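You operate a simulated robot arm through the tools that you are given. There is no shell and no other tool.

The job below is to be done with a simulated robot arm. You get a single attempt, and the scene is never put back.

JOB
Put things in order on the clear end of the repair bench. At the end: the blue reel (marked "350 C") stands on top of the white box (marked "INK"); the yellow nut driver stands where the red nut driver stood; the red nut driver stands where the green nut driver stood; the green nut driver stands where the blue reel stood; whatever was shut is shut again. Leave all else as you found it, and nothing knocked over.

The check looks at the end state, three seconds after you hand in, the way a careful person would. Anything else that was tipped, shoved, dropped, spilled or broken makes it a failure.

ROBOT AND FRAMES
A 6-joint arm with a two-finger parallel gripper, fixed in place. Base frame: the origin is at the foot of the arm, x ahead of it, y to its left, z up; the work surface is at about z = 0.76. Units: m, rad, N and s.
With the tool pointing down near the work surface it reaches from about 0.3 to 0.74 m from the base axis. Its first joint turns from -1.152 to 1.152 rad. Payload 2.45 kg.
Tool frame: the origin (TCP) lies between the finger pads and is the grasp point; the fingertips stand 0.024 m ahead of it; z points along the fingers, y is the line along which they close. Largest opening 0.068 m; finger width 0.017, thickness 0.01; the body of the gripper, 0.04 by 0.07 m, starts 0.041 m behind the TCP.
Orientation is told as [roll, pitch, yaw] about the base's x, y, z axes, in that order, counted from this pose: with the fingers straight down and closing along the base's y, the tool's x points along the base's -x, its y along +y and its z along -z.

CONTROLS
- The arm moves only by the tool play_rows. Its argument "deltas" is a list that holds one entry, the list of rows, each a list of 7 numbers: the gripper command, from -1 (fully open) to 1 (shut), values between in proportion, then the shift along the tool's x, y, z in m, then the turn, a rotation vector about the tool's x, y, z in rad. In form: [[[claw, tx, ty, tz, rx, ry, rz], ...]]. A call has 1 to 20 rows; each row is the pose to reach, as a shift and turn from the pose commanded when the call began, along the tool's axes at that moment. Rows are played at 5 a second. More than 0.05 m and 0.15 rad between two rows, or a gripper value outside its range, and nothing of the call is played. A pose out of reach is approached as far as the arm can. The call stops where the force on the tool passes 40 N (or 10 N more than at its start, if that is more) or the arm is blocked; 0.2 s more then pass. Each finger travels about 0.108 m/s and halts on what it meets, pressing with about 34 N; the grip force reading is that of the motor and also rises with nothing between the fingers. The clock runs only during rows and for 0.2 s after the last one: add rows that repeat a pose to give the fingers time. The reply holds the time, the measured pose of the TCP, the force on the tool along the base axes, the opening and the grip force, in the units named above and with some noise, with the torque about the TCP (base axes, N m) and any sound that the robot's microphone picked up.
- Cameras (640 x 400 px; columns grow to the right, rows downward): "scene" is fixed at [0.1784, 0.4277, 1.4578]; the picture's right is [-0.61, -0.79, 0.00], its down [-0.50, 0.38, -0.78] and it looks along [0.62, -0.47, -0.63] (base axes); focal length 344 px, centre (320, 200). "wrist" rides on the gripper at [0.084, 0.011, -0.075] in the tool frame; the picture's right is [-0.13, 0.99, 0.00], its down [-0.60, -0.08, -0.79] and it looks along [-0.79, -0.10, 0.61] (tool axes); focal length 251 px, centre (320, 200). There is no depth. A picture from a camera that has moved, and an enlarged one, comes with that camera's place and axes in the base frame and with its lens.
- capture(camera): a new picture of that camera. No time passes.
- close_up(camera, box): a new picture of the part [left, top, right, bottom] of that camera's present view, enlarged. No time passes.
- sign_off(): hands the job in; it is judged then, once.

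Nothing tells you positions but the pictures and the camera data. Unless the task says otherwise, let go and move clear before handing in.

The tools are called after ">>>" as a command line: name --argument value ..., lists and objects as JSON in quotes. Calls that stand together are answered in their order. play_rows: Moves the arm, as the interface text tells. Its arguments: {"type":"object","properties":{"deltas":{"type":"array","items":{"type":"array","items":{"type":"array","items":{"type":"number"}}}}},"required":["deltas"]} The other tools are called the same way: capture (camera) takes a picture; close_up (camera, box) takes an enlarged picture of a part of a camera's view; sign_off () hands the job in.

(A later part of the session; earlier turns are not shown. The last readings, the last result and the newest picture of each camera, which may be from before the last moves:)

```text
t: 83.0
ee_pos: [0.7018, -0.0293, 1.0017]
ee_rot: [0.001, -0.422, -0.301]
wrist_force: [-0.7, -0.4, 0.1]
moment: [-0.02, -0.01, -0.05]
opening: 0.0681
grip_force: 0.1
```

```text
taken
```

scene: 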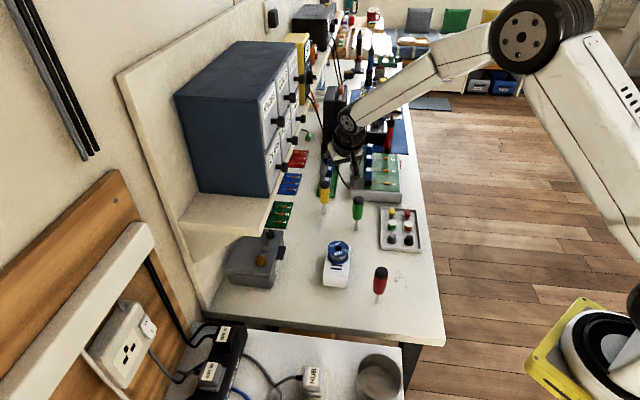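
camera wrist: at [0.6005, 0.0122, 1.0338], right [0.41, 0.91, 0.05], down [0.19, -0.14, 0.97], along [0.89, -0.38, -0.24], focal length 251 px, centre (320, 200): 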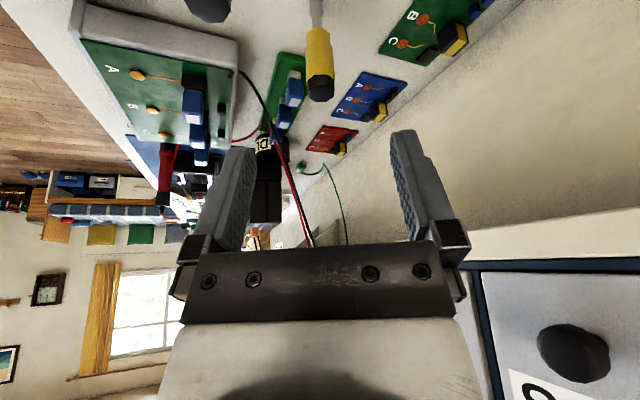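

The tilt works and the yellow driver is in view. I will enlarge it to refine its position and flats.

>>> close_up --camera "wrist" --box '[280, 0, 360, 110]'

>>> close_up --camera "scene" --box '[300, 170, 350, 220]'

```text
3.64 times, centred on (320, 55) of wrist
camera zoom: at [0.6005, 0.0122, 1.0338], right [0.41, 0.91, 0.05], down [0.19, -0.14, 0.97], along [0.89, -0.38, -0.24], focal length 914 px, centre (320, 727)
```

zoom: 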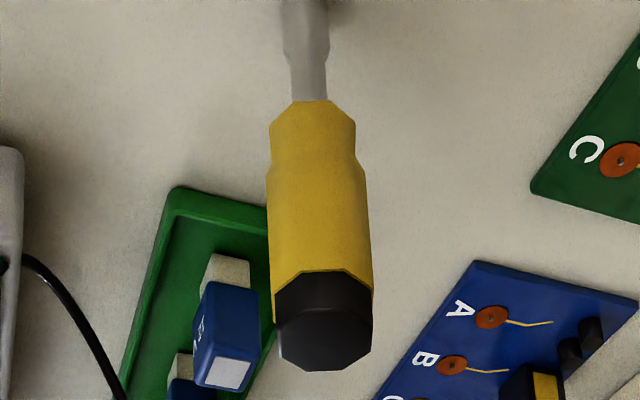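

```text
8.00 times, centred on (325, 195) of scene
camera zoom: at [0.1784, 0.4277, 1.4578], right [-0.61, -0.79, 0.0], down [-0.5, 0.38, -0.78], along [0.62, -0.47, -0.63], focal length 2755 px, centre (280, 240)
```

zoom: 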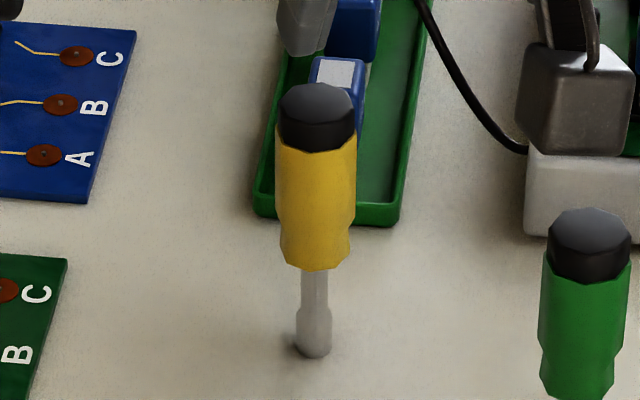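

Yellow comes out at about (0.798, -0.0655), top z ≈ 0.878. I will move to hover above it, keeping the tilt and turning a few degrees to match the flats.

>>> play_rows --deltas '[[[-1, -0.0145, -0.001, 0.0185, 0.005, 0, 0.011], [-1, -0.029, -0.002, 0.037, 0.01, 0, 0.022], [-1, -0.0436, -0.003, 0.0556, 0.015, 0, 0.033], [-1, -0.058, -0.004, 0.074, 0.02, 0, 0.044], [-1, -0.0727, -0.0049, 0.0927, 0.0245, 0, 0.0548], [-1, -0.0727, -0.0049, 0.0927, 0.0245, 0, 0.0548], [-1, -0.0727, -0.0049, 0.0927, 0.0245, 0, 0.0548]]]'

>>> capture --camera "wrist"

>>> close_up --camera "wrist" --box '[260, 60, 380, 180]'

>>> close_up --camera "scene" --box '[290, 120, 410, 240]'

```text
t: 84.6
ee_pos: [0.7978, -0.0679, 0.9447]
ee_rot: [0.0, -0.421, -0.359]
wrist_force: [-0.5, 0.7, -0.6]
moment: [-0.02, 0.02, 0.03]
opening: 0.0682
grip_force: 0.0
```

```text
taken
camera wrist: at [0.7012, -0.0184, 0.9786], right [0.46, 0.89, 0.05], down [0.19, -0.15, 0.97], along [0.87, -0.44, -0.24], focal length 251 px, centre (320, 200)
```

wrist: 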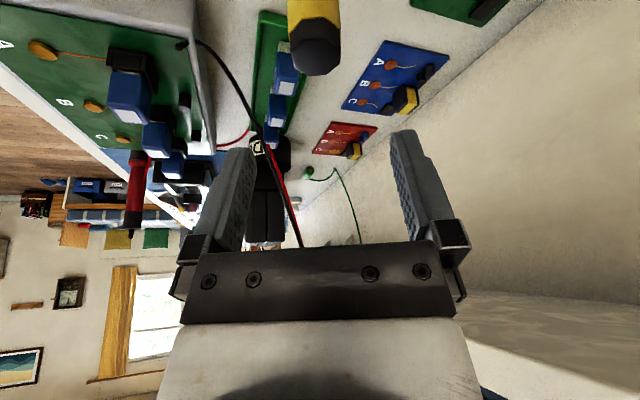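

```text
3.33 times, centred on (320, 120) of wrist
camera zoom: at [0.7012, -0.0184, 0.9786], right [0.46, 0.89, 0.05], down [0.19, -0.15, 0.97], along [0.87, -0.44, -0.24], focal length 838 px, centre (320, 467)
```

zoom: 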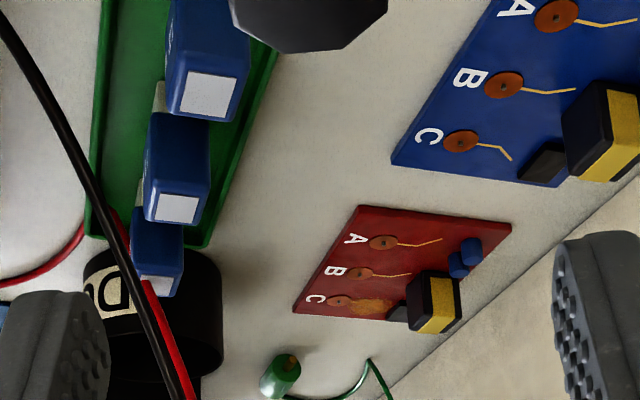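

```text
3.33 times, centred on (350, 180) of scene
camera zoom: at [0.1784, 0.4277, 1.4578], right [-0.61, -0.79, 0.0], down [-0.5, 0.38, -0.78], along [0.62, -0.47, -0.63], focal length 1148 px, centre (220, 267)
```

zoom: 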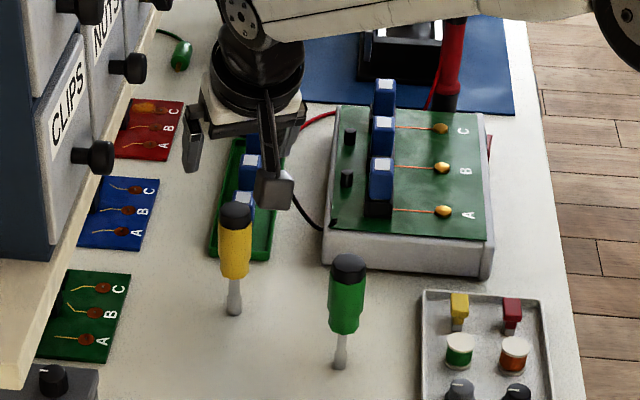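

>>> close_up --camera "wrist" --box '[275, 0, 355, 90]'

```text
4.44 times, centred on (315, 45) of wrist
camera zoom: at [0.7012, -0.0184, 0.9786], right [0.46, 0.89, 0.05], down [0.19, -0.15, 0.97], along [0.87, -0.44, -0.24], focal length 1118 px, centre (342, 889)
```

zoom: 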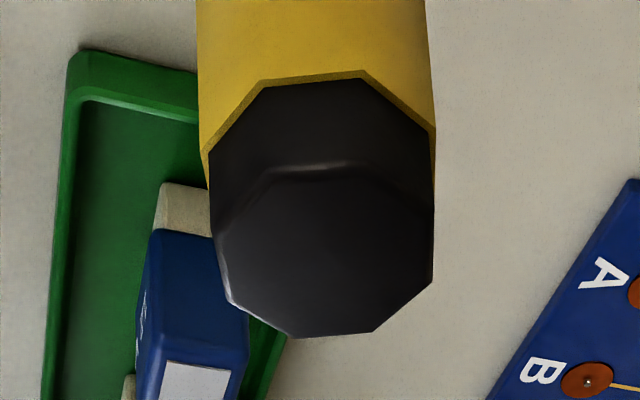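

The cap is 1.5 mm off along the closing axis; everything else lines up. I will correct that and descend vertically to z ≈ 0.850.

>>> play_rows --deltas '[[[-1, 0.0041, 0.0015, 0.0091, 0, 0, 0], [-1, 0.0122, 0.0015, 0.0274, 0, 0, 0], [-1, 0.0204, 0.0015, 0.0457, 0, 0, 0], [-1, 0.0285, 0.0015, 0.0639, 0, 0, 0], [-1, 0.0347, 0.0015, 0.0776, 0, 0, 0], [-1, 0.0379, 0.0015, 0.0849, 0, 0, 0], [-1, 0.0387, 0.0015, 0.0867, 0, 0, 0], [-1, 0.0387, 0.0015, 0.0867, 0, 0, 0], [-1, 0.0387, 0.0015, 0.0867, 0, 0, 0]]]'

>>> capture --camera "wrist"

>>> close_up --camera "scene" --box '[290, 150, 390, 240]'

```text
t: 86.6
ee_pos: [0.798, -0.0643, 0.8507]
ee_rot: [0.001, -0.421, -0.359]
wrist_force: [0.7, 0.4, -0.2]
moment: [0.01, 0.0, 0.0]
opening: 0.068
grip_force: 0.1
```

```text
taken
camera wrist: at [0.7014, -0.0163, 0.8838], right [0.46, 0.89, 0.05], down [0.19, -0.15, 0.97], along [0.87, -0.44, -0.24], focal length 251 px, centre (320, 200)
```

wrist: 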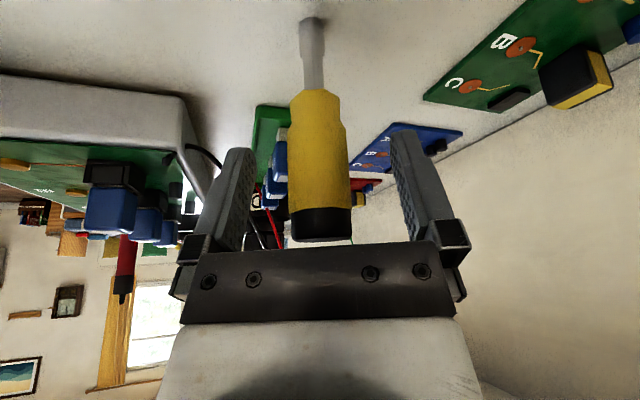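

```text
4.44 times, centred on (340, 195) of scene
camera zoom: at [0.1784, 0.4277, 1.4578], right [-0.61, -0.79, 0.0], down [-0.5, 0.38, -0.78], along [0.62, -0.47, -0.63], focal length 1531 px, centre (231, 222)
```

zoom: 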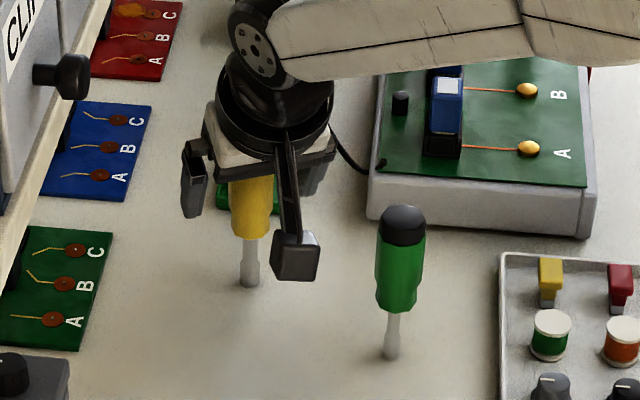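

Perfect alignment, both at handle and foot, and the camera box is clear of green. I will close slowly.

>>> play_rows --deltas '[[[-0.6, 0, 0, 0, 0, 0, 0], [-0.2, 0, 0, 0, 0, 0, 0], [0.05, 0, 0, 0, 0, 0, 0], [0.12, 0, 0, 0, 0, 0, 0], [0.18, 0, 0, 0, 0, 0, 0], [0.24, 0, 0, 0, 0, 0, 0], [0.35, 0, 0, 0, 0, 0, 0], [0.7, 0, 0, 0, 0, 0, 0], [1, 0, 0, 0, 0, 0, 0], [1, 0, 0, 0, 0, 0, 0]]]'

>>> capture --camera "wrist"

>>> close_up --camera "scene" --box '[290, 150, 390, 240]'

```text
t: 88.8
ee_pos: [0.7979, -0.0651, 0.8504]
ee_rot: [0.0, -0.419, -0.359]
wrist_force: [-1.1, 0.2, 1.2]
moment: [0.0, 0.01, 0.0]
opening: 0.0262
grip_force: 34.3
```

```text
taken
camera wrist: at [0.7014, -0.0163, 0.8838], right [0.46, 0.89, 0.05], down [0.19, -0.15, 0.97], along [0.87, -0.44, -0.24], focal length 251 px, centre (320, 200)
```

wrist: 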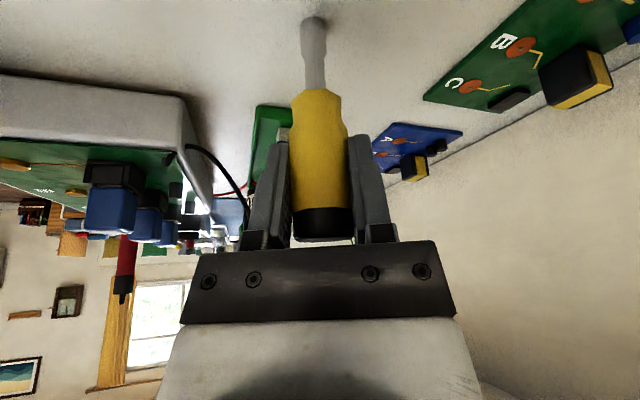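

```text
4.44 times, centred on (340, 195) of scene
camera zoom: at [0.1784, 0.4277, 1.4578], right [-0.61, -0.79, 0.0], down [-0.5, 0.38, -0.78], along [0.62, -0.47, -0.63], focal length 1531 px, centre (231, 222)
```

zoom: 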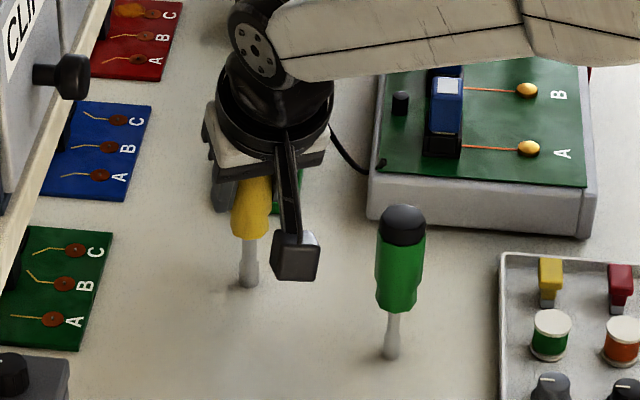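

Yellow is gripped (opening 0.026). I will lift it straight up 8 cm, gently.

>>> play_rows --deltas '[[[1, -0.0004, 0, -0.0009, 0, 0, 0], [1, -0.0016, 0, -0.0037, 0, 0, 0], [1, -0.0037, 0, -0.0082, 0, 0, 0], [1, -0.0065, 0, -0.0146, 0, 0, 0], [1, -0.0102, 0, -0.0228, 0, 0, 0], [1, -0.0143, 0, -0.032, 0, 0, 0], [1, -0.0184, 0, -0.0411, 0, 0, 0], [1, -0.0224, 0, -0.0502, 0, 0, 0], [1, -0.0265, 0, -0.0594, 0, 0, 0], [1, -0.0298, 0, -0.0667, 0, 0, 0], [1, -0.0318, 0, -0.0712, 0, 0, 0], [1, -0.0326, 0, -0.073, 0, 0, 0], [1, -0.0326, 0, -0.073, 0, 0, 0], [1, -0.0326, 0, -0.073, 0, 0, 0]]]'

>>> capture --camera "wrist"

>>> close_up --camera "scene" --box '[290, 130, 390, 240]'

```text
t: 91.8
ee_pos: [0.7987, -0.0637, 0.9311]
ee_rot: [0.001, -0.419, -0.36]
wrist_force: [-0.3, 0.7, -1.3]
moment: [0.0, 0.01, -0.01]
opening: 0.0259
grip_force: 33.7
```

```text
taken
camera wrist: at [0.7018, -0.016, 0.9635], right [0.46, 0.89, 0.05], down [0.19, -0.15, 0.97], along [0.87, -0.44, -0.24], focal length 251 px, centre (320, 200)
```

wrist: 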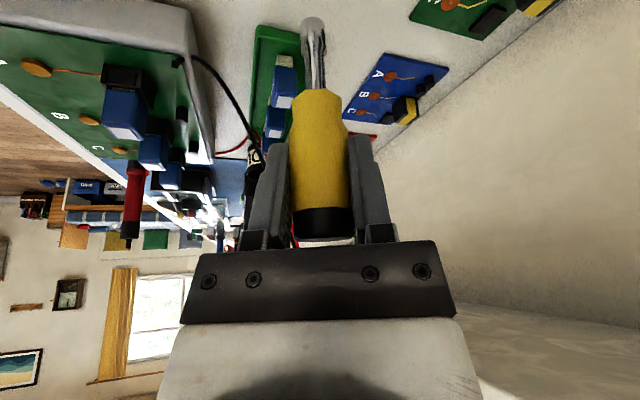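

```text
3.64 times, centred on (340, 185) of scene
camera zoom: at [0.1784, 0.4277, 1.4578], right [-0.61, -0.79, 0.0], down [-0.5, 0.38, -0.78], along [0.62, -0.47, -0.63], focal length 1252 px, centre (247, 254)
```

zoom: 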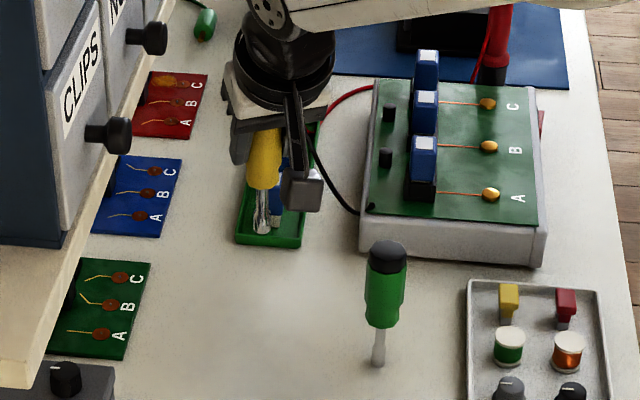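

Yellow hangs straight. I will carry it up and around, past the reel and well clear of green.

>>> play_rows --deltas '[[[1, 0.0017, 0.0005, -0.0018, 0, 0, 0], [1, 0.0067, 0.0021, -0.0074, 0, 0, 0], [1, 0.0143, 0.0045, -0.0157, 0, 0, 0], [1, 0.0236, 0.0074, -0.0259, 0, 0, 0], [1, 0.0337, 0.0105, -0.037, 0, 0, 0], [1, 0.0438, 0.0137, -0.048, 0, 0, 0], [1, 0.054, 0.0168, -0.0591, 0, 0, 0], [1, 0.0641, 0.02, -0.0702, 0, 0, 0], [1, 0.0725, 0.0226, -0.0795, 0, 0, 0], [1, 0.0792, 0.0247, -0.0869, 0, 0, 0], [1, 0.083, 0.0259, -0.091, 0, 0, 0], [1, 0.0843, 0.0263, -0.0924, 0, 0, 0], [1, 0.0843, 0.0263, -0.0924, 0, 0, 0]]]'

>>> play_rows --deltas '[[[1, 0.0027, -0.0034, -0.0012, 0, 0, 0], [1, 0.0093, -0.012, -0.0042, 0, 0, 0], [1, 0.0186, -0.024, -0.0083, 0, 0, 0], [1, 0.0293, -0.0377, -0.0131, 0, 0, 0], [1, 0.0399, -0.0514, -0.0178, 0, 0, 0], [1, 0.0505, -0.0651, -0.0226, 0, 0, 0], [1, 0.0612, -0.0788, -0.0273, 0, 0, 0], [1, 0.0718, -0.0925, -0.0321, 0, 0, 0], [1, 0.0825, -0.1062, -0.0368, 0, 0, 0], [1, 0.0931, -0.1199, -0.0416, 0, 0, 0], [1, 0.1037, -0.1336, -0.0463, 0, 0, 0], [1, 0.1137, -0.1465, -0.0508, 0, 0, 0], [1, 0.1224, -0.1576, -0.0546, 0, 0, 0], [1, 0.129, -0.1662, -0.0576, 0, 0, 0], [1, 0.133, -0.1713, -0.0594, 0, 0, 0], [1, 0.133, -0.1713, -0.0594, 0, 0, 0], [1, 0.133, -0.1713, -0.0594, 0, 0, 0]]]'

>>> capture --camera "wrist"

>>> capture --camera "scene"

>>> close_up --camera "scene" --box '[340, 180, 460, 290]'

```text
t: 94.6
ee_pos: [0.7003, 0.0009, 0.9811]
ee_rot: [-0.001, -0.421, -0.36]
wrist_force: [1.0, 1.2, -0.6]
moment: [0.0, -0.03, 0.01]
opening: 0.026
grip_force: 34.0
```

```text
t: 98.2
ee_pos: [0.5042, -0.1078, 0.9805]
ee_rot: [-0.001, -0.42, -0.359]
wrist_force: [0.3, -0.1, -0.7]
moment: [0.01, -0.02, -0.02]
opening: 0.0258
grip_force: 34.5
```

```text
taken
camera wrist: at [0.4068, -0.0602, 1.0141], right [0.46, 0.89, 0.05], down [0.19, -0.15, 0.97], along [0.87, -0.44, -0.24], focal length 251 px, centre (320, 200)
```

wrist: 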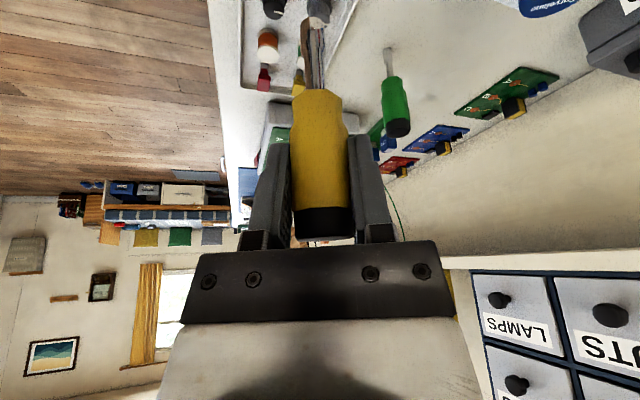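

```text
taken
```

scene: 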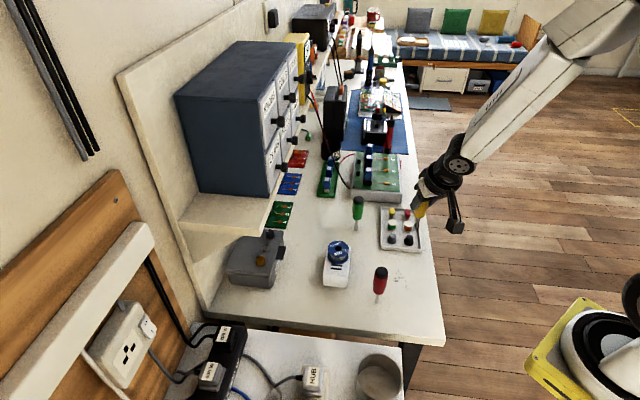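

```text
3.64 times, centred on (400, 235) of scene
camera zoom: at [0.1784, 0.4277, 1.4578], right [-0.61, -0.79, 0.0], down [-0.5, 0.38, -0.78], along [0.62, -0.47, -0.63], focal length 1252 px, centre (29, 73)
```

zoom: 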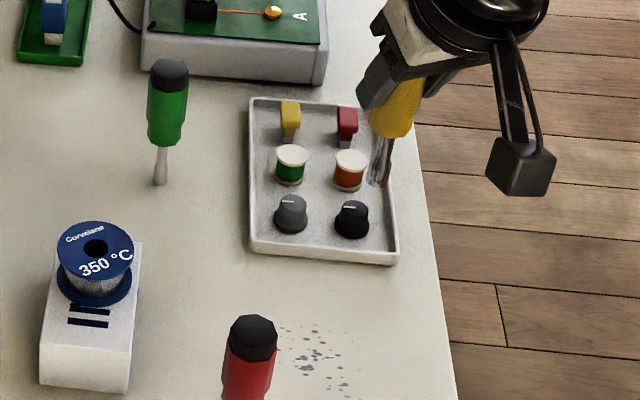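

Yellow is above red's old spot. I will compare its pose in the grip with that at the grasp before lowering.

>>> close_up --camera "wrist" --box '[260, 0, 380, 120]'

>>> close_up --camera "scene" --box '[400, 180, 470, 250]'

```text
3.33 times, centred on (320, 60) of wrist
camera zoom: at [0.4068, -0.0602, 1.0141], right [0.46, 0.89, 0.05], down [0.19, -0.15, 0.97], along [0.87, -0.44, -0.24], focal length 838 px, centre (320, 667)
```

zoom: 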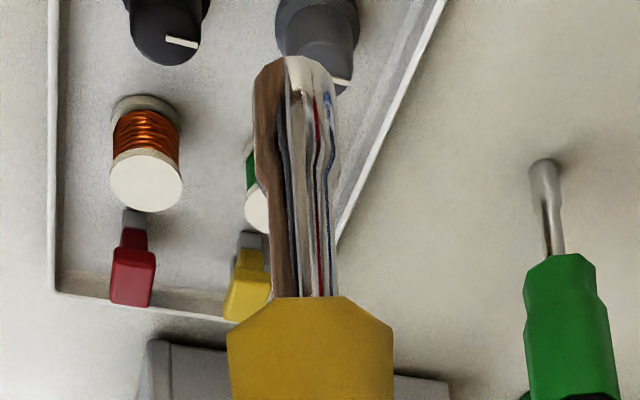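

```text
5.71 times, centred on (435, 215) of scene
camera zoom: at [0.1784, 0.4277, 1.4578], right [-0.61, -0.79, 0.0], down [-0.5, 0.38, -0.78], along [0.62, -0.47, -0.63], focal length 1968 px, centre (-337, 114)
```

zoom: 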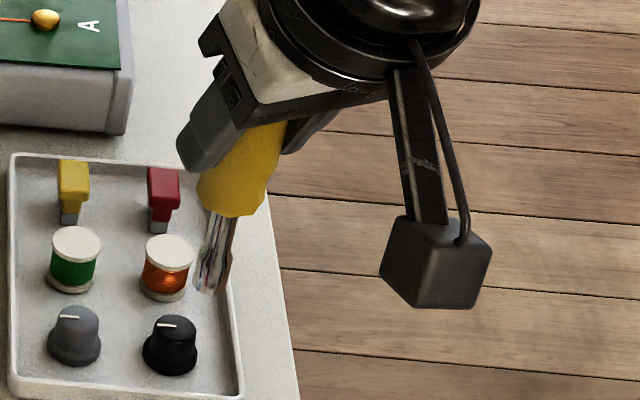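

No tilt or slip of note: foot and handle appear just where they were at the grasp. I will lower to about 8 mm above the expected contact height.

>>> play_rows --deltas '[[[1, 0.0041, 0, 0.0091, 0, 0, 0], [1, 0.0122, 0, 0.0274, 0, 0, 0], [1, 0.0204, 0, 0.0457, 0, 0, 0], [1, 0.0285, 0, 0.0639, 0, 0, 0], [1, 0.0367, 0, 0.0822, 0, 0, 0], [1, 0.0428, 0, 0.0959, 0, 0, 0], [1, 0.0469, 0, 0.105, 0, 0, 0], [1, 0.0489, 0, 0.1096, 0, 0, 0], [1, 0.0498, 0, 0.1114, 0, 0, 0], [1, 0.0498, 0, 0.1114, 0, 0, 0], [1, 0.0498, 0, 0.1114, 0, 0, 0]]]'

>>> capture --camera "wrist"

>>> close_up --camera "scene" --box '[380, 210, 450, 280]'

```text
t: 100.6
ee_pos: [0.5087, -0.0964, 0.8609]
ee_rot: [-0.006, -0.419, -0.362]
wrist_force: [0.5, -0.6, -0.3]
moment: [0.03, 0.01, 0.01]
opening: 0.026
grip_force: 34.3
out of reach, approached as far as the arm can: row 1, 2, 3, 6, 7, 8, 9, 10, 11
```

```text
taken
camera wrist: at [0.4113, -0.0475, 0.8949], right [0.47, 0.88, 0.05], down [0.19, -0.15, 0.97], along [0.87, -0.44, -0.24], focal length 251 px, centre (320, 200)
```

wrist: 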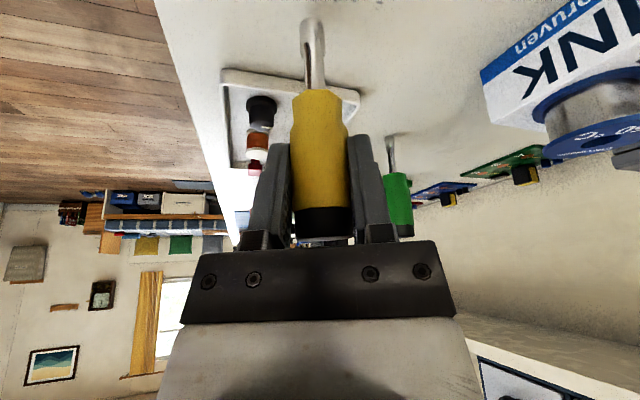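

```text
5.71 times, centred on (415, 245) of scene
camera zoom: at [0.1784, 0.4277, 1.4578], right [-0.61, -0.79, 0.0], down [-0.5, 0.38, -0.78], along [0.62, -0.47, -0.63], focal length 1968 px, centre (-223, -57)
```

zoom: 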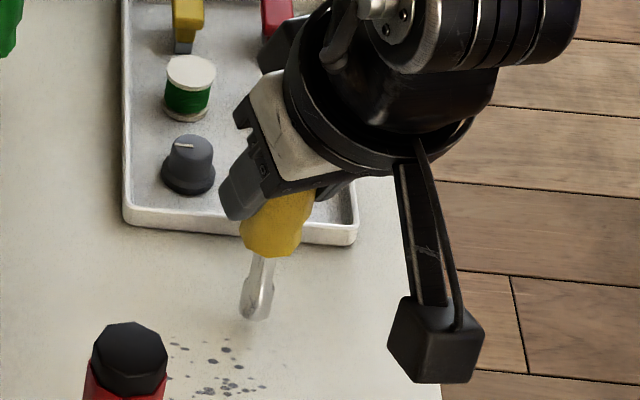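

The arm reports that this tilted pose is out of reach down here: it is about 1.3 cm off and still in the air. I will go back up and instead set yellow down briefly on free bench near (0.70, -0.005), where I can regrip it with the tool straight down.

>>> play_rows --deltas '[[[1, -0.0041, 0, -0.0091, 0, 0, 0], [1, -0.0122, 0, -0.0274, 0, 0, 0], [1, -0.0204, 0, -0.0457, 0, 0, 0], [1, -0.0285, 0, -0.0639, 0, 0, 0], [1, -0.0367, 0, -0.0822, 0, 0, 0], [1, -0.0449, 0, -0.1004, 0, 0, 0], [1, -0.0498, 0, -0.1114, 0, 0, 0], [1, -0.0498, 0, -0.1114, 0, 0, 0], [1, -0.0498, 0, -0.1114, 0, 0, 0]]]'

>>> capture --camera "wrist"

>>> capture --camera "scene"

```text
t: 102.6
ee_pos: [0.5076, -0.0974, 0.985]
ee_rot: [0.0, -0.421, -0.359]
wrist_force: [0.1, -0.4, -0.6]
moment: [0.0, -0.02, 0.03]
opening: 0.026
grip_force: 34.2
out of reach, approached as far as the arm can: row 6, 7
```

```text
taken
camera wrist: at [0.4105, -0.0487, 1.0175], right [0.46, 0.89, 0.05], down [0.19, -0.15, 0.97], along [0.87, -0.44, -0.24], focal length 251 px, centre (320, 200)
```

wrist: 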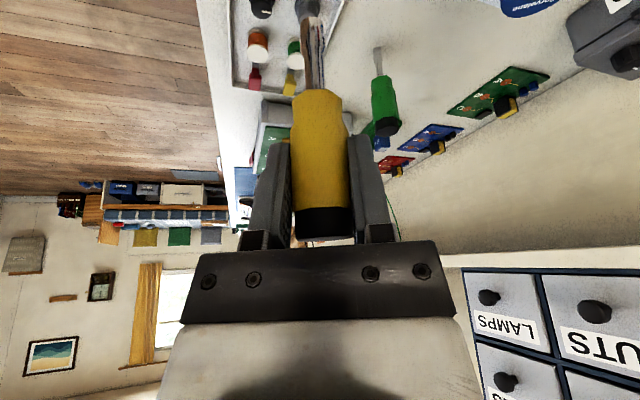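

```text
taken
```

scene: 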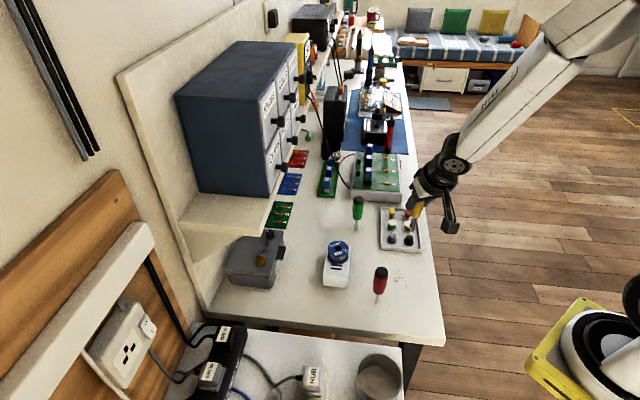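

Back up safely at about (0.507, -0.097, 0.983), with yellow still held straight. I will travel outward to above the temporary spot (0.70, -0.005).

>>> play_rows --deltas '[[[1, -0.002, 0.0023, 0.0009, 0, 0, 0], [1, -0.0081, 0.0092, 0.0038, 0, 0, 0], [1, -0.0161, 0.0185, 0.0076, 0, 0, 0], [1, -0.0268, 0.0308, 0.0126, 0, 0, 0], [1, -0.0389, 0.0446, 0.0183, 0, 0, 0], [1, -0.051, 0.0585, 0.024, 0, 0, 0], [1, -0.0631, 0.0723, 0.0297, 0, 0, 0], [1, -0.0752, 0.0862, 0.0354, 0, 0, 0], [1, -0.0872, 0.1, 0.0411, 0, 0, 0], [1, -0.0993, 0.1139, 0.0468, 0, 0, 0], [1, -0.1114, 0.1277, 0.0525, 0, 0, 0], [1, -0.1221, 0.14, 0.0575, 0, 0, 0], [1, -0.1302, 0.1493, 0.0613, 0, 0, 0], [1, -0.1342, 0.1539, 0.0632, 0, 0, 0], [1, -0.1342, 0.1539, 0.0632, 0, 0, 0], [1, -0.1342, 0.1539, 0.0632, 0, 0, 0]]]'

>>> capture --camera "wrist"

>>> close_up --camera "scene" --box '[290, 160, 430, 290]'

```text
t: 106.0
ee_pos: [0.7011, -0.0053, 0.9807]
ee_rot: [0.0, -0.42, -0.36]
wrist_force: [0.7, -0.8, -0.7]
moment: [-0.03, -0.02, -0.01]
opening: 0.0256
grip_force: 34.5
```

```text
taken
camera wrist: at [0.6043, 0.0435, 1.0142], right [0.46, 0.89, 0.05], down [0.19, -0.15, 0.97], along [0.87, -0.44, -0.24], focal length 251 px, centre (320, 200)
```

wrist: 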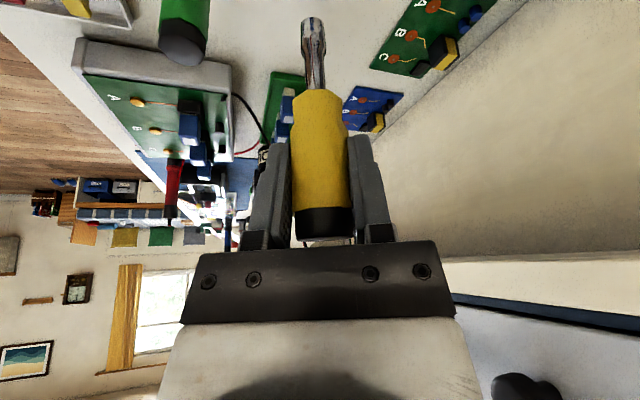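

```text
3.08 times, centred on (360, 225) of scene
camera zoom: at [0.1784, 0.4277, 1.4578], right [-0.61, -0.79, 0.0], down [-0.5, 0.38, -0.78], along [0.62, -0.47, -0.63], focal length 1060 px, centre (197, 123)
```

zoom: 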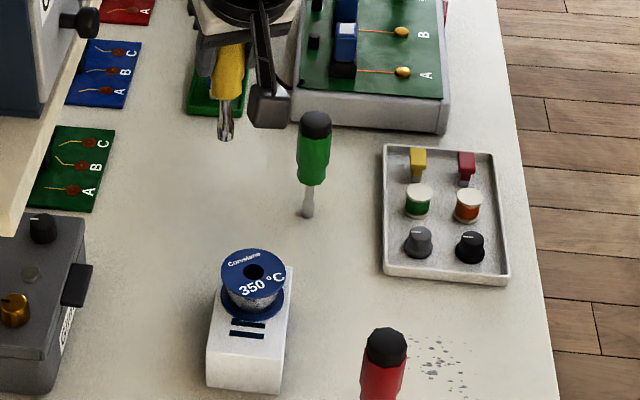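

Reached without complaint. I will lower toward the bench here to z ≈ 0.86.

>>> play_rows --deltas '[[[1, 0.0041, 0, 0.0091, 0, 0, 0], [1, 0.0122, 0, 0.0274, 0, 0, 0], [1, 0.0204, 0, 0.0457, 0, 0, 0], [1, 0.0285, 0, 0.0639, 0, 0, 0], [1, 0.0367, 0, 0.0822, 0, 0, 0], [1, 0.0428, 0, 0.0959, 0, 0, 0], [1, 0.0469, 0, 0.105, 0, 0, 0], [1, 0.0489, 0, 0.1096, 0, 0, 0], [1, 0.0494, 0, 0.1105, 0, 0, 0], [1, 0.0494, 0, 0.1105, 0, 0, 0], [1, 0.0494, 0, 0.1105, 0, 0, 0]]]'

>>> capture --camera "wrist"

>>> close_up --camera "scene" --box '[310, 170, 390, 260]'

```text
t: 108.4
ee_pos: [0.7002, -0.0057, 0.8597]
ee_rot: [0.0, -0.42, -0.36]
wrist_force: [0.3, -0.1, -0.1]
moment: [-0.02, -0.01, 0.01]
opening: 0.0255
grip_force: 34.1
```

```text
taken
camera wrist: at [0.6038, 0.0431, 0.8932], right [0.46, 0.89, 0.05], down [0.19, -0.15, 0.97], along [0.87, -0.44, -0.24], focal length 251 px, centre (320, 200)
```

wrist: 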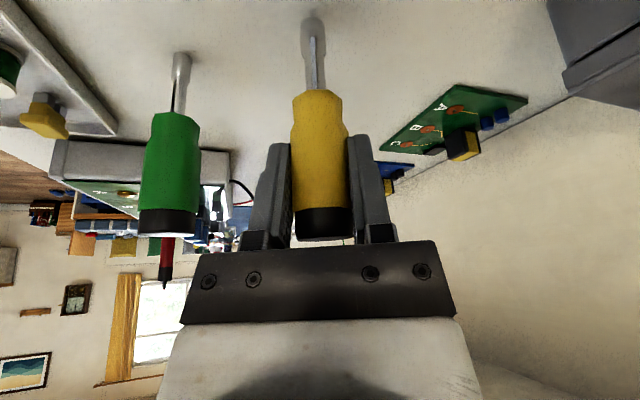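

```text
4.44 times, centred on (350, 215) of scene
camera zoom: at [0.1784, 0.4277, 1.4578], right [-0.61, -0.79, 0.0], down [-0.5, 0.38, -0.78], along [0.62, -0.47, -0.63], focal length 1531 px, centre (187, 133)
```

zoom: 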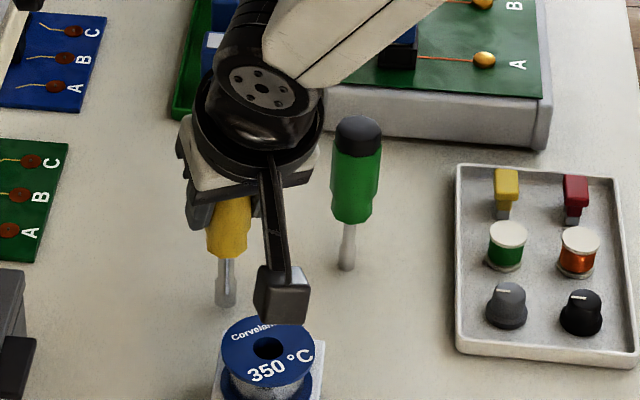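

Feasible here. Now small vertical steps down to contact.

>>> play_rows --deltas '[[[1, 0.0008, 0, 0.0018, 0, 0, 0], [1, 0.0016, 0, 0.0037, 0, 0, 0], [1, 0.0016, 0, 0.0037, 0, 0, 0], [1, 0.0016, 0, 0.0037, 0, 0, 0]]]'

>>> play_rows --deltas '[[[1, 0.0004, 0, 0.0009, 0, 0, 0], [1, 0.0004, 0, 0.0009, 0, 0, 0], [1, 0.0004, 0, 0.0009, 0, 0, 0]]]'

>>> play_rows --deltas '[[[1, 0.0004, 0, 0.0009, 0, 0, 0], [1, 0.0004, 0, 0.0009, 0, 0, 0], [1, 0.0004, 0, 0.0009, 0, 0, 0]]]'

```text
t: 109.4
ee_pos: [0.7006, -0.006, 0.855]
ee_rot: [0.0, -0.422, -0.36]
wrist_force: [-0.6, -0.6, -0.4]
moment: [0.02, -0.03, -0.04]
opening: 0.0256
grip_force: 34.3
```

```text
t: 110.2
ee_pos: [0.7003, -0.0052, 0.8543]
ee_rot: [0.001, -0.42, -0.359]
wrist_force: [-0.2, 0.1, -1.0]
moment: [0.01, -0.03, -0.03]
opening: 0.0254
grip_force: 33.6
```

```text
t: 111.0
ee_pos: [0.7015, -0.0049, 0.8544]
ee_rot: [0.001, -0.42, -0.359]
wrist_force: [0.2, 0.0, -1.1]
moment: [-0.02, 0.01, 0.01]
opening: 0.0255
grip_force: 34.0
```

>>> play_rows --deltas '[[[1, 0.0003, 0, 0.0007, 0, 0, 0], [1, 0.0003, 0, 0.0007, 0, 0, 0], [1, 0.0003, 0, 0.0007, 0, 0, 0]]]'

>>> play_rows --deltas '[[[1, 0.0003, 0, 0.0007, 0, 0, 0], [1, 0.0003, 0, 0.0007, 0, 0, 0], [1, 0.0003, 0, 0.0007, 0, 0, 0]]]'

```text
t: 111.8
ee_pos: [0.7016, -0.0048, 0.8529]
ee_rot: [0.0, -0.419, -0.36]
wrist_force: [-0.5, -0.6, -0.6]
moment: [0.03, 0.0, 0.0]
opening: 0.0255
grip_force: 34.0
```

```text
t: 112.6
ee_pos: [0.7012, -0.006, 0.852]
ee_rot: [-0.002, -0.421, -0.359]
wrist_force: [0.3, 0.8, -0.8]
moment: [-0.01, 0.0, 0.01]
opening: 0.0257
grip_force: 34.6
```

>>> play_rows --deltas '[[[1, 0.0003, 0, 0.0007, 0, 0, 0], [1, 0.0003, 0, 0.0007, 0, 0, 0], [1, 0.0003, 0, 0.0007, 0, 0, 0]]]'

>>> close_up --camera "wrist" --box '[260, 0, 380, 120]'

>>> close_up --camera "scene" --box '[320, 200, 370, 250]'

```text
t: 113.4
ee_pos: [0.7009, -0.0057, 0.8511]
ee_rot: [0.001, -0.42, -0.36]
wrist_force: [-0.1, 0.1, 0.9]
moment: [0.0, 0.0, -0.02]
opening: 0.0259
grip_force: 34.5
```

```text
3.33 times, centred on (320, 60) of wrist
camera zoom: at [0.6039, 0.0436, 0.8849], right [0.46, 0.89, 0.05], down [0.19, -0.15, 0.97], along [0.87, -0.44, -0.24], focal length 838 px, centre (320, 667)
```

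zoom: 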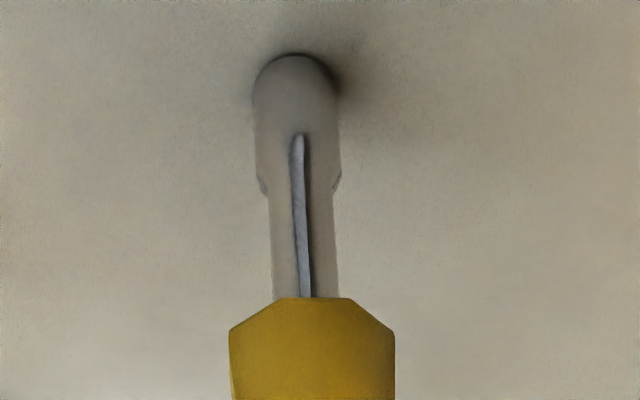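

```text
8.00 times, centred on (345, 225) of scene
camera zoom: at [0.1784, 0.4277, 1.4578], right [-0.61, -0.79, 0.0], down [-0.5, 0.38, -0.78], along [0.62, -0.47, -0.63], focal length 2755 px, centre (120, 0)
```

zoom: 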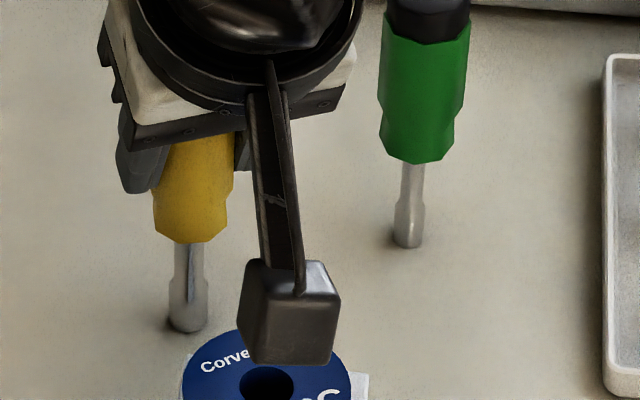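

>>> play_rows --deltas '[[[1, 0.0001, 0, 0.0003, 0, 0, 0], [1, 0.0001, 0, 0.0003, 0, 0, 0], [1, 0.0001, 0, 0.0003, 0, 0, 0]]]'

```text
t: 114.2
ee_pos: [0.701, -0.0048, 0.8502]
ee_rot: [0.002, -0.42, -0.358]
wrist_force: [-0.3, -0.2, -1.2]
moment: [-0.01, -0.02, 0.01]
opening: 0.0256
grip_force: 34.1
```

>>> play_rows --deltas '[[[1, 0.0002, 0, 0.0004, 0, 0, 0], [1, 0.0002, 0, 0.0004, 0, 0, 0], [1, 0.0002, 0, 0.0004, 0, 0, 0]]]'

>>> play_rows --deltas '[[[1, 0.0002, 0, 0.0004, 0, 0, 0], [1, 0.0002, 0, 0.0004, 0, 0, 0], [1, 0.0002, 0, 0.0004, 0, 0, 0]]]'

```text
t: 115.0
ee_pos: [0.7014, -0.0055, 0.8507]
ee_rot: [0.0, -0.42, -0.36]
wrist_force: [0.0, -0.3, 0.9]
moment: [0.0, 0.0, 0.01]
opening: 0.0257
grip_force: 33.9
```

```text
t: 115.8
ee_pos: [0.7004, -0.0055, 0.8509]
ee_rot: [-0.001, -0.42, -0.36]
wrist_force: [-1.1, 0.7, 4.5]
moment: [0.03, 0.01, -0.01]
opening: 0.0255
grip_force: 33.6
```

Light contact now (4.5 N). I will ease up a hair and open gradually.

>>> play_rows --deltas '[[[1, -0.0001, 0, -0.0002, 0, 0, 0], [1, -0.0001, 0, -0.0002, 0, 0, 0], [0.6, -0.0001, 0, -0.0002, 0, 0, 0], [0.35, -0.0001, 0, -0.0002, 0, 0, 0], [0.27, -0.0001, 0, -0.0002, 0, 0, 0], [0.24, -0.0001, 0, -0.0002, 0, 0, 0], [0.2, -0.0001, 0, -0.0002, 0, 0, 0], [0.15, -0.0001, 0, -0.0002, 0, 0, 0], [0.07, -0.0001, 0, -0.0002, 0, 0, 0], [-0.1, -0.0001, 0, -0.0002, 0, 0, 0], [-0.4, -0.0001, 0, -0.0002, 0, 0, 0], [-0.8, -0.0001, 0, -0.0002, 0, 0, 0], [-1, -0.0001, 0, -0.0002, 0, 0, 0], [-1, -0.0001, 0, -0.0002, 0, 0, 0]]]'

>>> capture --camera "wrist"

>>> close_up --camera "scene" --box '[310, 190, 370, 250]'

```text
t: 118.8
ee_pos: [0.7015, -0.0055, 0.8502]
ee_rot: [-0.001, -0.421, -0.361]
wrist_force: [0.5, 0.2, -0.3]
moment: [0.01, 0.03, 0.04]
opening: 0.0679
grip_force: 0.0
```

```text
taken
camera wrist: at [0.604, 0.0431, 0.8841], right [0.46, 0.89, 0.05], down [0.19, -0.15, 0.97], along [0.87, -0.44, -0.24], focal length 251 px, centre (320, 200)
```

wrist: 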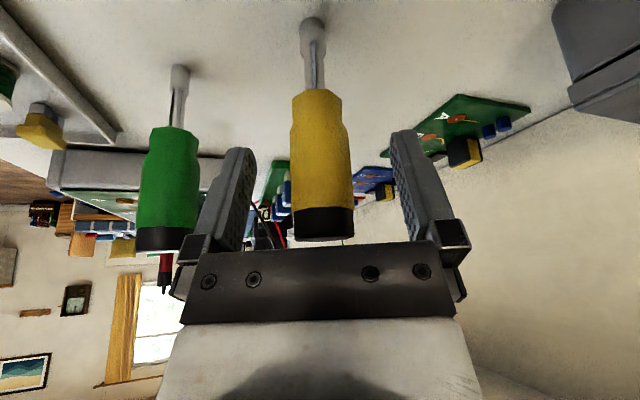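

```text
6.67 times, centred on (340, 220) of scene
camera zoom: at [0.1784, 0.4277, 1.4578], right [-0.61, -0.79, 0.0], down [-0.5, 0.38, -0.78], along [0.62, -0.47, -0.63], focal length 2296 px, centre (187, 67)
```

zoom: 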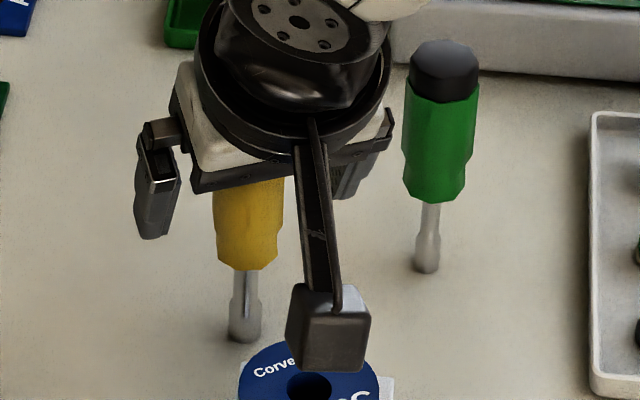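

Yellow stands upright on the temporary spot. I will rise straight up, then bring the tool back to vertical above it.

>>> play_rows --deltas '[[[-1, -0.0041, 0, -0.0091, 0, 0, 0], [-1, -0.0122, 0, -0.0274, 0, 0, 0], [-1, -0.0204, 0, -0.0457, 0, 0, 0], [-1, -0.0306, 0, -0.0685, 0, 0, 0], [-1, -0.0408, 0, -0.0913, 0, 0, 0], [-1, -0.049, 0, -0.1096, 0, 0, 0], [-1, -0.053, 0, -0.1187, 0, 0, 0], [-1, -0.053, 0, -0.1187, 0, 0.1, 0], [-1, -0.053, 0, -0.1187, 0, 0.2, 0], [-1, -0.053, 0, -0.1187, 0, 0.3, 0], [-1, -0.053, 0, -0.1187, 0, 0.4, 0], [-1, -0.053, 0, -0.1187, 0, 0.42, 0], [-1, -0.053, 0, -0.1187, 0, 0.42, 0], [-1, -0.053, 0, -0.1187, 0, 0.42, 0]]]'

>>> capture --camera "wrist"

>>> close_up --camera "wrist" --box '[260, 0, 380, 110]'

>>> close_up --camera "scene" --box '[300, 170, 400, 270]'

```text
t: 121.8
ee_pos: [0.7015, -0.0046, 0.9813]
ee_rot: [0.001, 0.001, -0.359]
wrist_force: [0.6, -0.4, 0.8]
moment: [-0.01, 0.01, 0.01]
opening: 0.068
grip_force: 0.1
```

```text
taken
camera wrist: at [0.6257, 0.035, 1.0546], right [0.47, 0.88, 0.0], down [0.54, -0.29, 0.79], along [0.7, -0.37, -0.61], focal length 251 px, centre (320, 200)
```

wrist: 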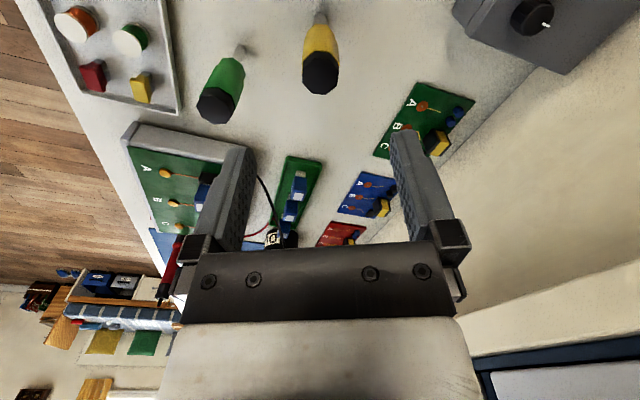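

```text
3.64 times, centred on (320, 55) of wrist
camera zoom: at [0.6257, 0.035, 1.0546], right [0.47, 0.88, 0.0], down [0.54, -0.29, 0.79], along [0.7, -0.37, -0.61], focal length 914 px, centre (320, 727)
```

zoom: 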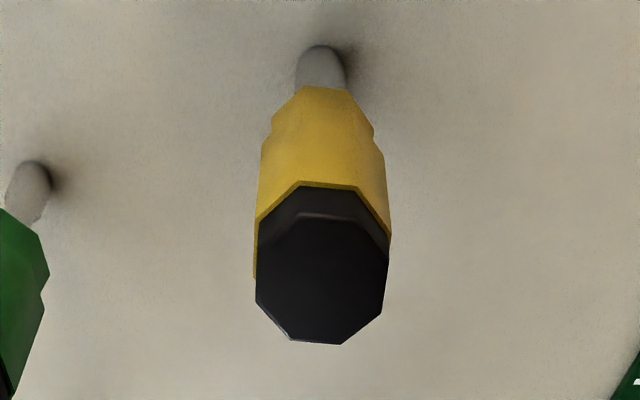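

```text
4.00 times, centred on (350, 220) of scene
camera zoom: at [0.1784, 0.4277, 1.4578], right [-0.61, -0.79, 0.0], down [-0.5, 0.38, -0.78], along [0.62, -0.47, -0.63], focal length 1378 px, centre (200, 120)
```

zoom: 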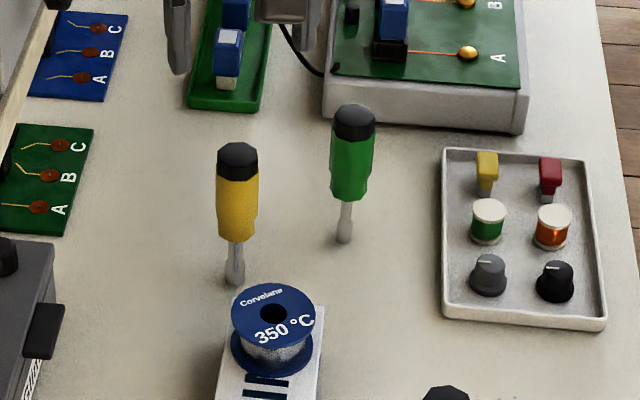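

Yellow stands straight. I will take a closer look at the cap to align the pads with its flats.

>>> close_up --camera "wrist" --box '[295, 40, 345, 105]'

```text
6.15 times, centred on (320, 72) of wrist
camera zoom: at [0.6257, 0.035, 1.0546], right [0.47, 0.88, 0.0], down [0.54, -0.29, 0.79], along [0.7, -0.37, -0.61], focal length 1547 px, centre (320, 985)
```

zoom: 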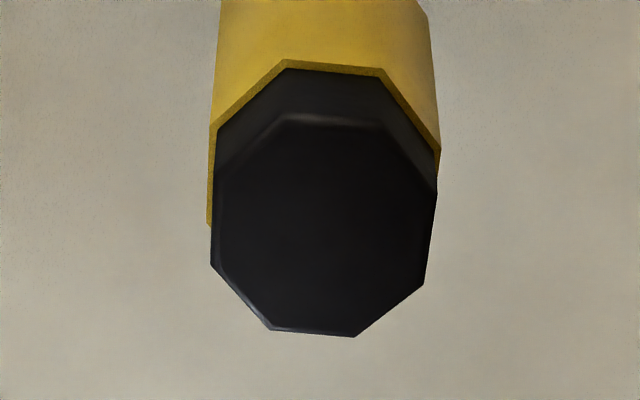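

The cap sits about 4 mm outward of the tool axis, and the flats call for a further 0.22 rad of turn. I will correct both and descend vertically to the grip height.

>>> play_rows --deltas '[[[-1, -0.002, -0.0002, 0, 0, 0, 0.108], [-1, -0.0039, -0.0004, 0, 0, 0, 0.216], [-1, -0.0039, -0.0004, 0.02, 0, 0, 0.216], [-1, -0.0039, -0.0004, 0.045, 0, 0, 0.216], [-1, -0.0039, -0.0004, 0.07, 0, 0, 0.216], [-1, -0.0039, -0.0004, 0.095, 0, 0, 0.216], [-1, -0.0039, -0.0004, 0.115, 0, 0, 0.216], [-1, -0.0039, -0.0004, 0.128, 0, 0, 0.216], [-1, -0.0039, -0.0004, 0.132, 0, 0, 0.216], [-1, -0.0039, -0.0004, 0.132, 0, 0, 0.216], [-1, -0.0039, -0.0004, 0.132, 0, 0, 0.216]]]'

>>> capture --camera "wrist"

>>> close_up --camera "scene" --box '[310, 190, 370, 250]'

```text
t: 124.2
ee_pos: [0.7046, -0.0059, 0.849]
ee_rot: [0.001, 0.001, -0.576]
wrist_force: [-0.5, 0.1, 0.8]
moment: [0.01, 0.01, 0.01]
opening: 0.0679
grip_force: 0.0
```

```text
taken
camera wrist: at [0.639, 0.0488, 0.9226], right [0.65, 0.76, 0.0], down [0.46, -0.4, 0.79], along [0.6, -0.51, -0.61], focal length 251 px, centre (320, 200)
```

wrist: 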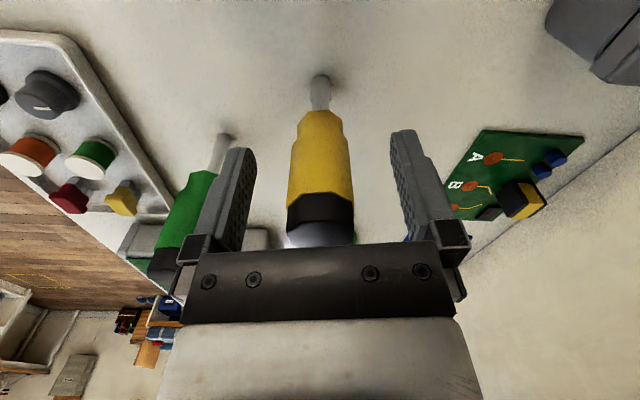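

```text
6.67 times, centred on (340, 220) of scene
camera zoom: at [0.1784, 0.4277, 1.4578], right [-0.61, -0.79, 0.0], down [-0.5, 0.38, -0.78], along [0.62, -0.47, -0.63], focal length 2296 px, centre (187, 67)
```

zoom: 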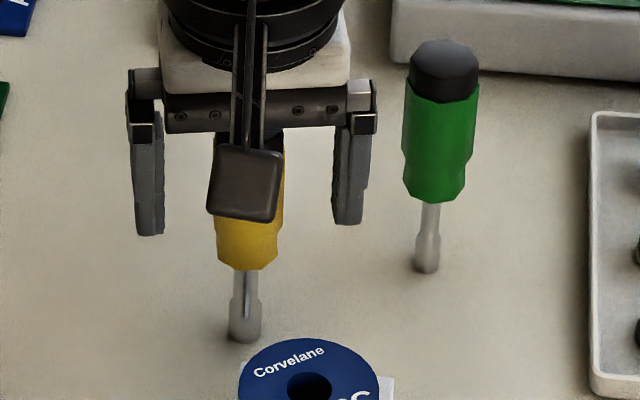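

Well centred, clear of green. I will close slowly.

>>> play_rows --deltas '[[[-0.6, 0, 0, 0, 0, 0, 0], [-0.2, 0, 0, 0, 0, 0, 0], [0.05, 0, 0, 0, 0, 0, 0], [0.12, 0, 0, 0, 0, 0, 0], [0.18, 0, 0, 0, 0, 0, 0], [0.24, 0, 0, 0, 0, 0, 0], [0.35, 0, 0, 0, 0, 0, 0], [0.7, 0, 0, 0, 0, 0, 0], [1, 0, 0, 0, 0, 0, 0], [1, 0, 0, 0, 0, 0, 0]]]'

>>> capture --camera "wrist"

```text
t: 126.4
ee_pos: [0.7027, -0.0069, 0.8481]
ee_rot: [-0.001, -0.001, -0.576]
wrist_force: [0.8, 0.7, 0.3]
moment: [0.02, 0.02, 0.0]
opening: 0.0264
grip_force: 34.0
```

```text
taken
camera wrist: at [0.6389, 0.0488, 0.9227], right [0.65, 0.76, 0.0], down [0.46, -0.4, 0.79], along [0.6, -0.51, -0.61], focal length 251 px, centre (320, 200)
```

wrist: 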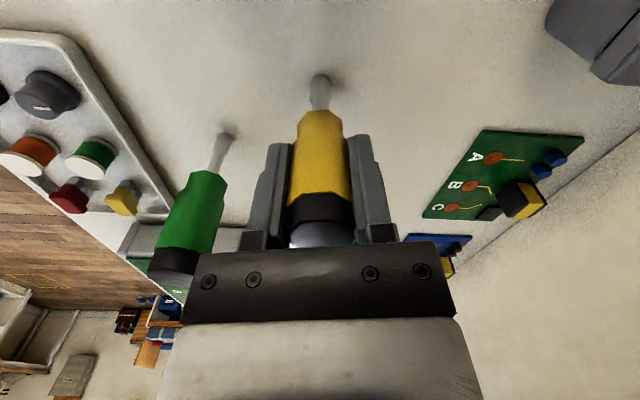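

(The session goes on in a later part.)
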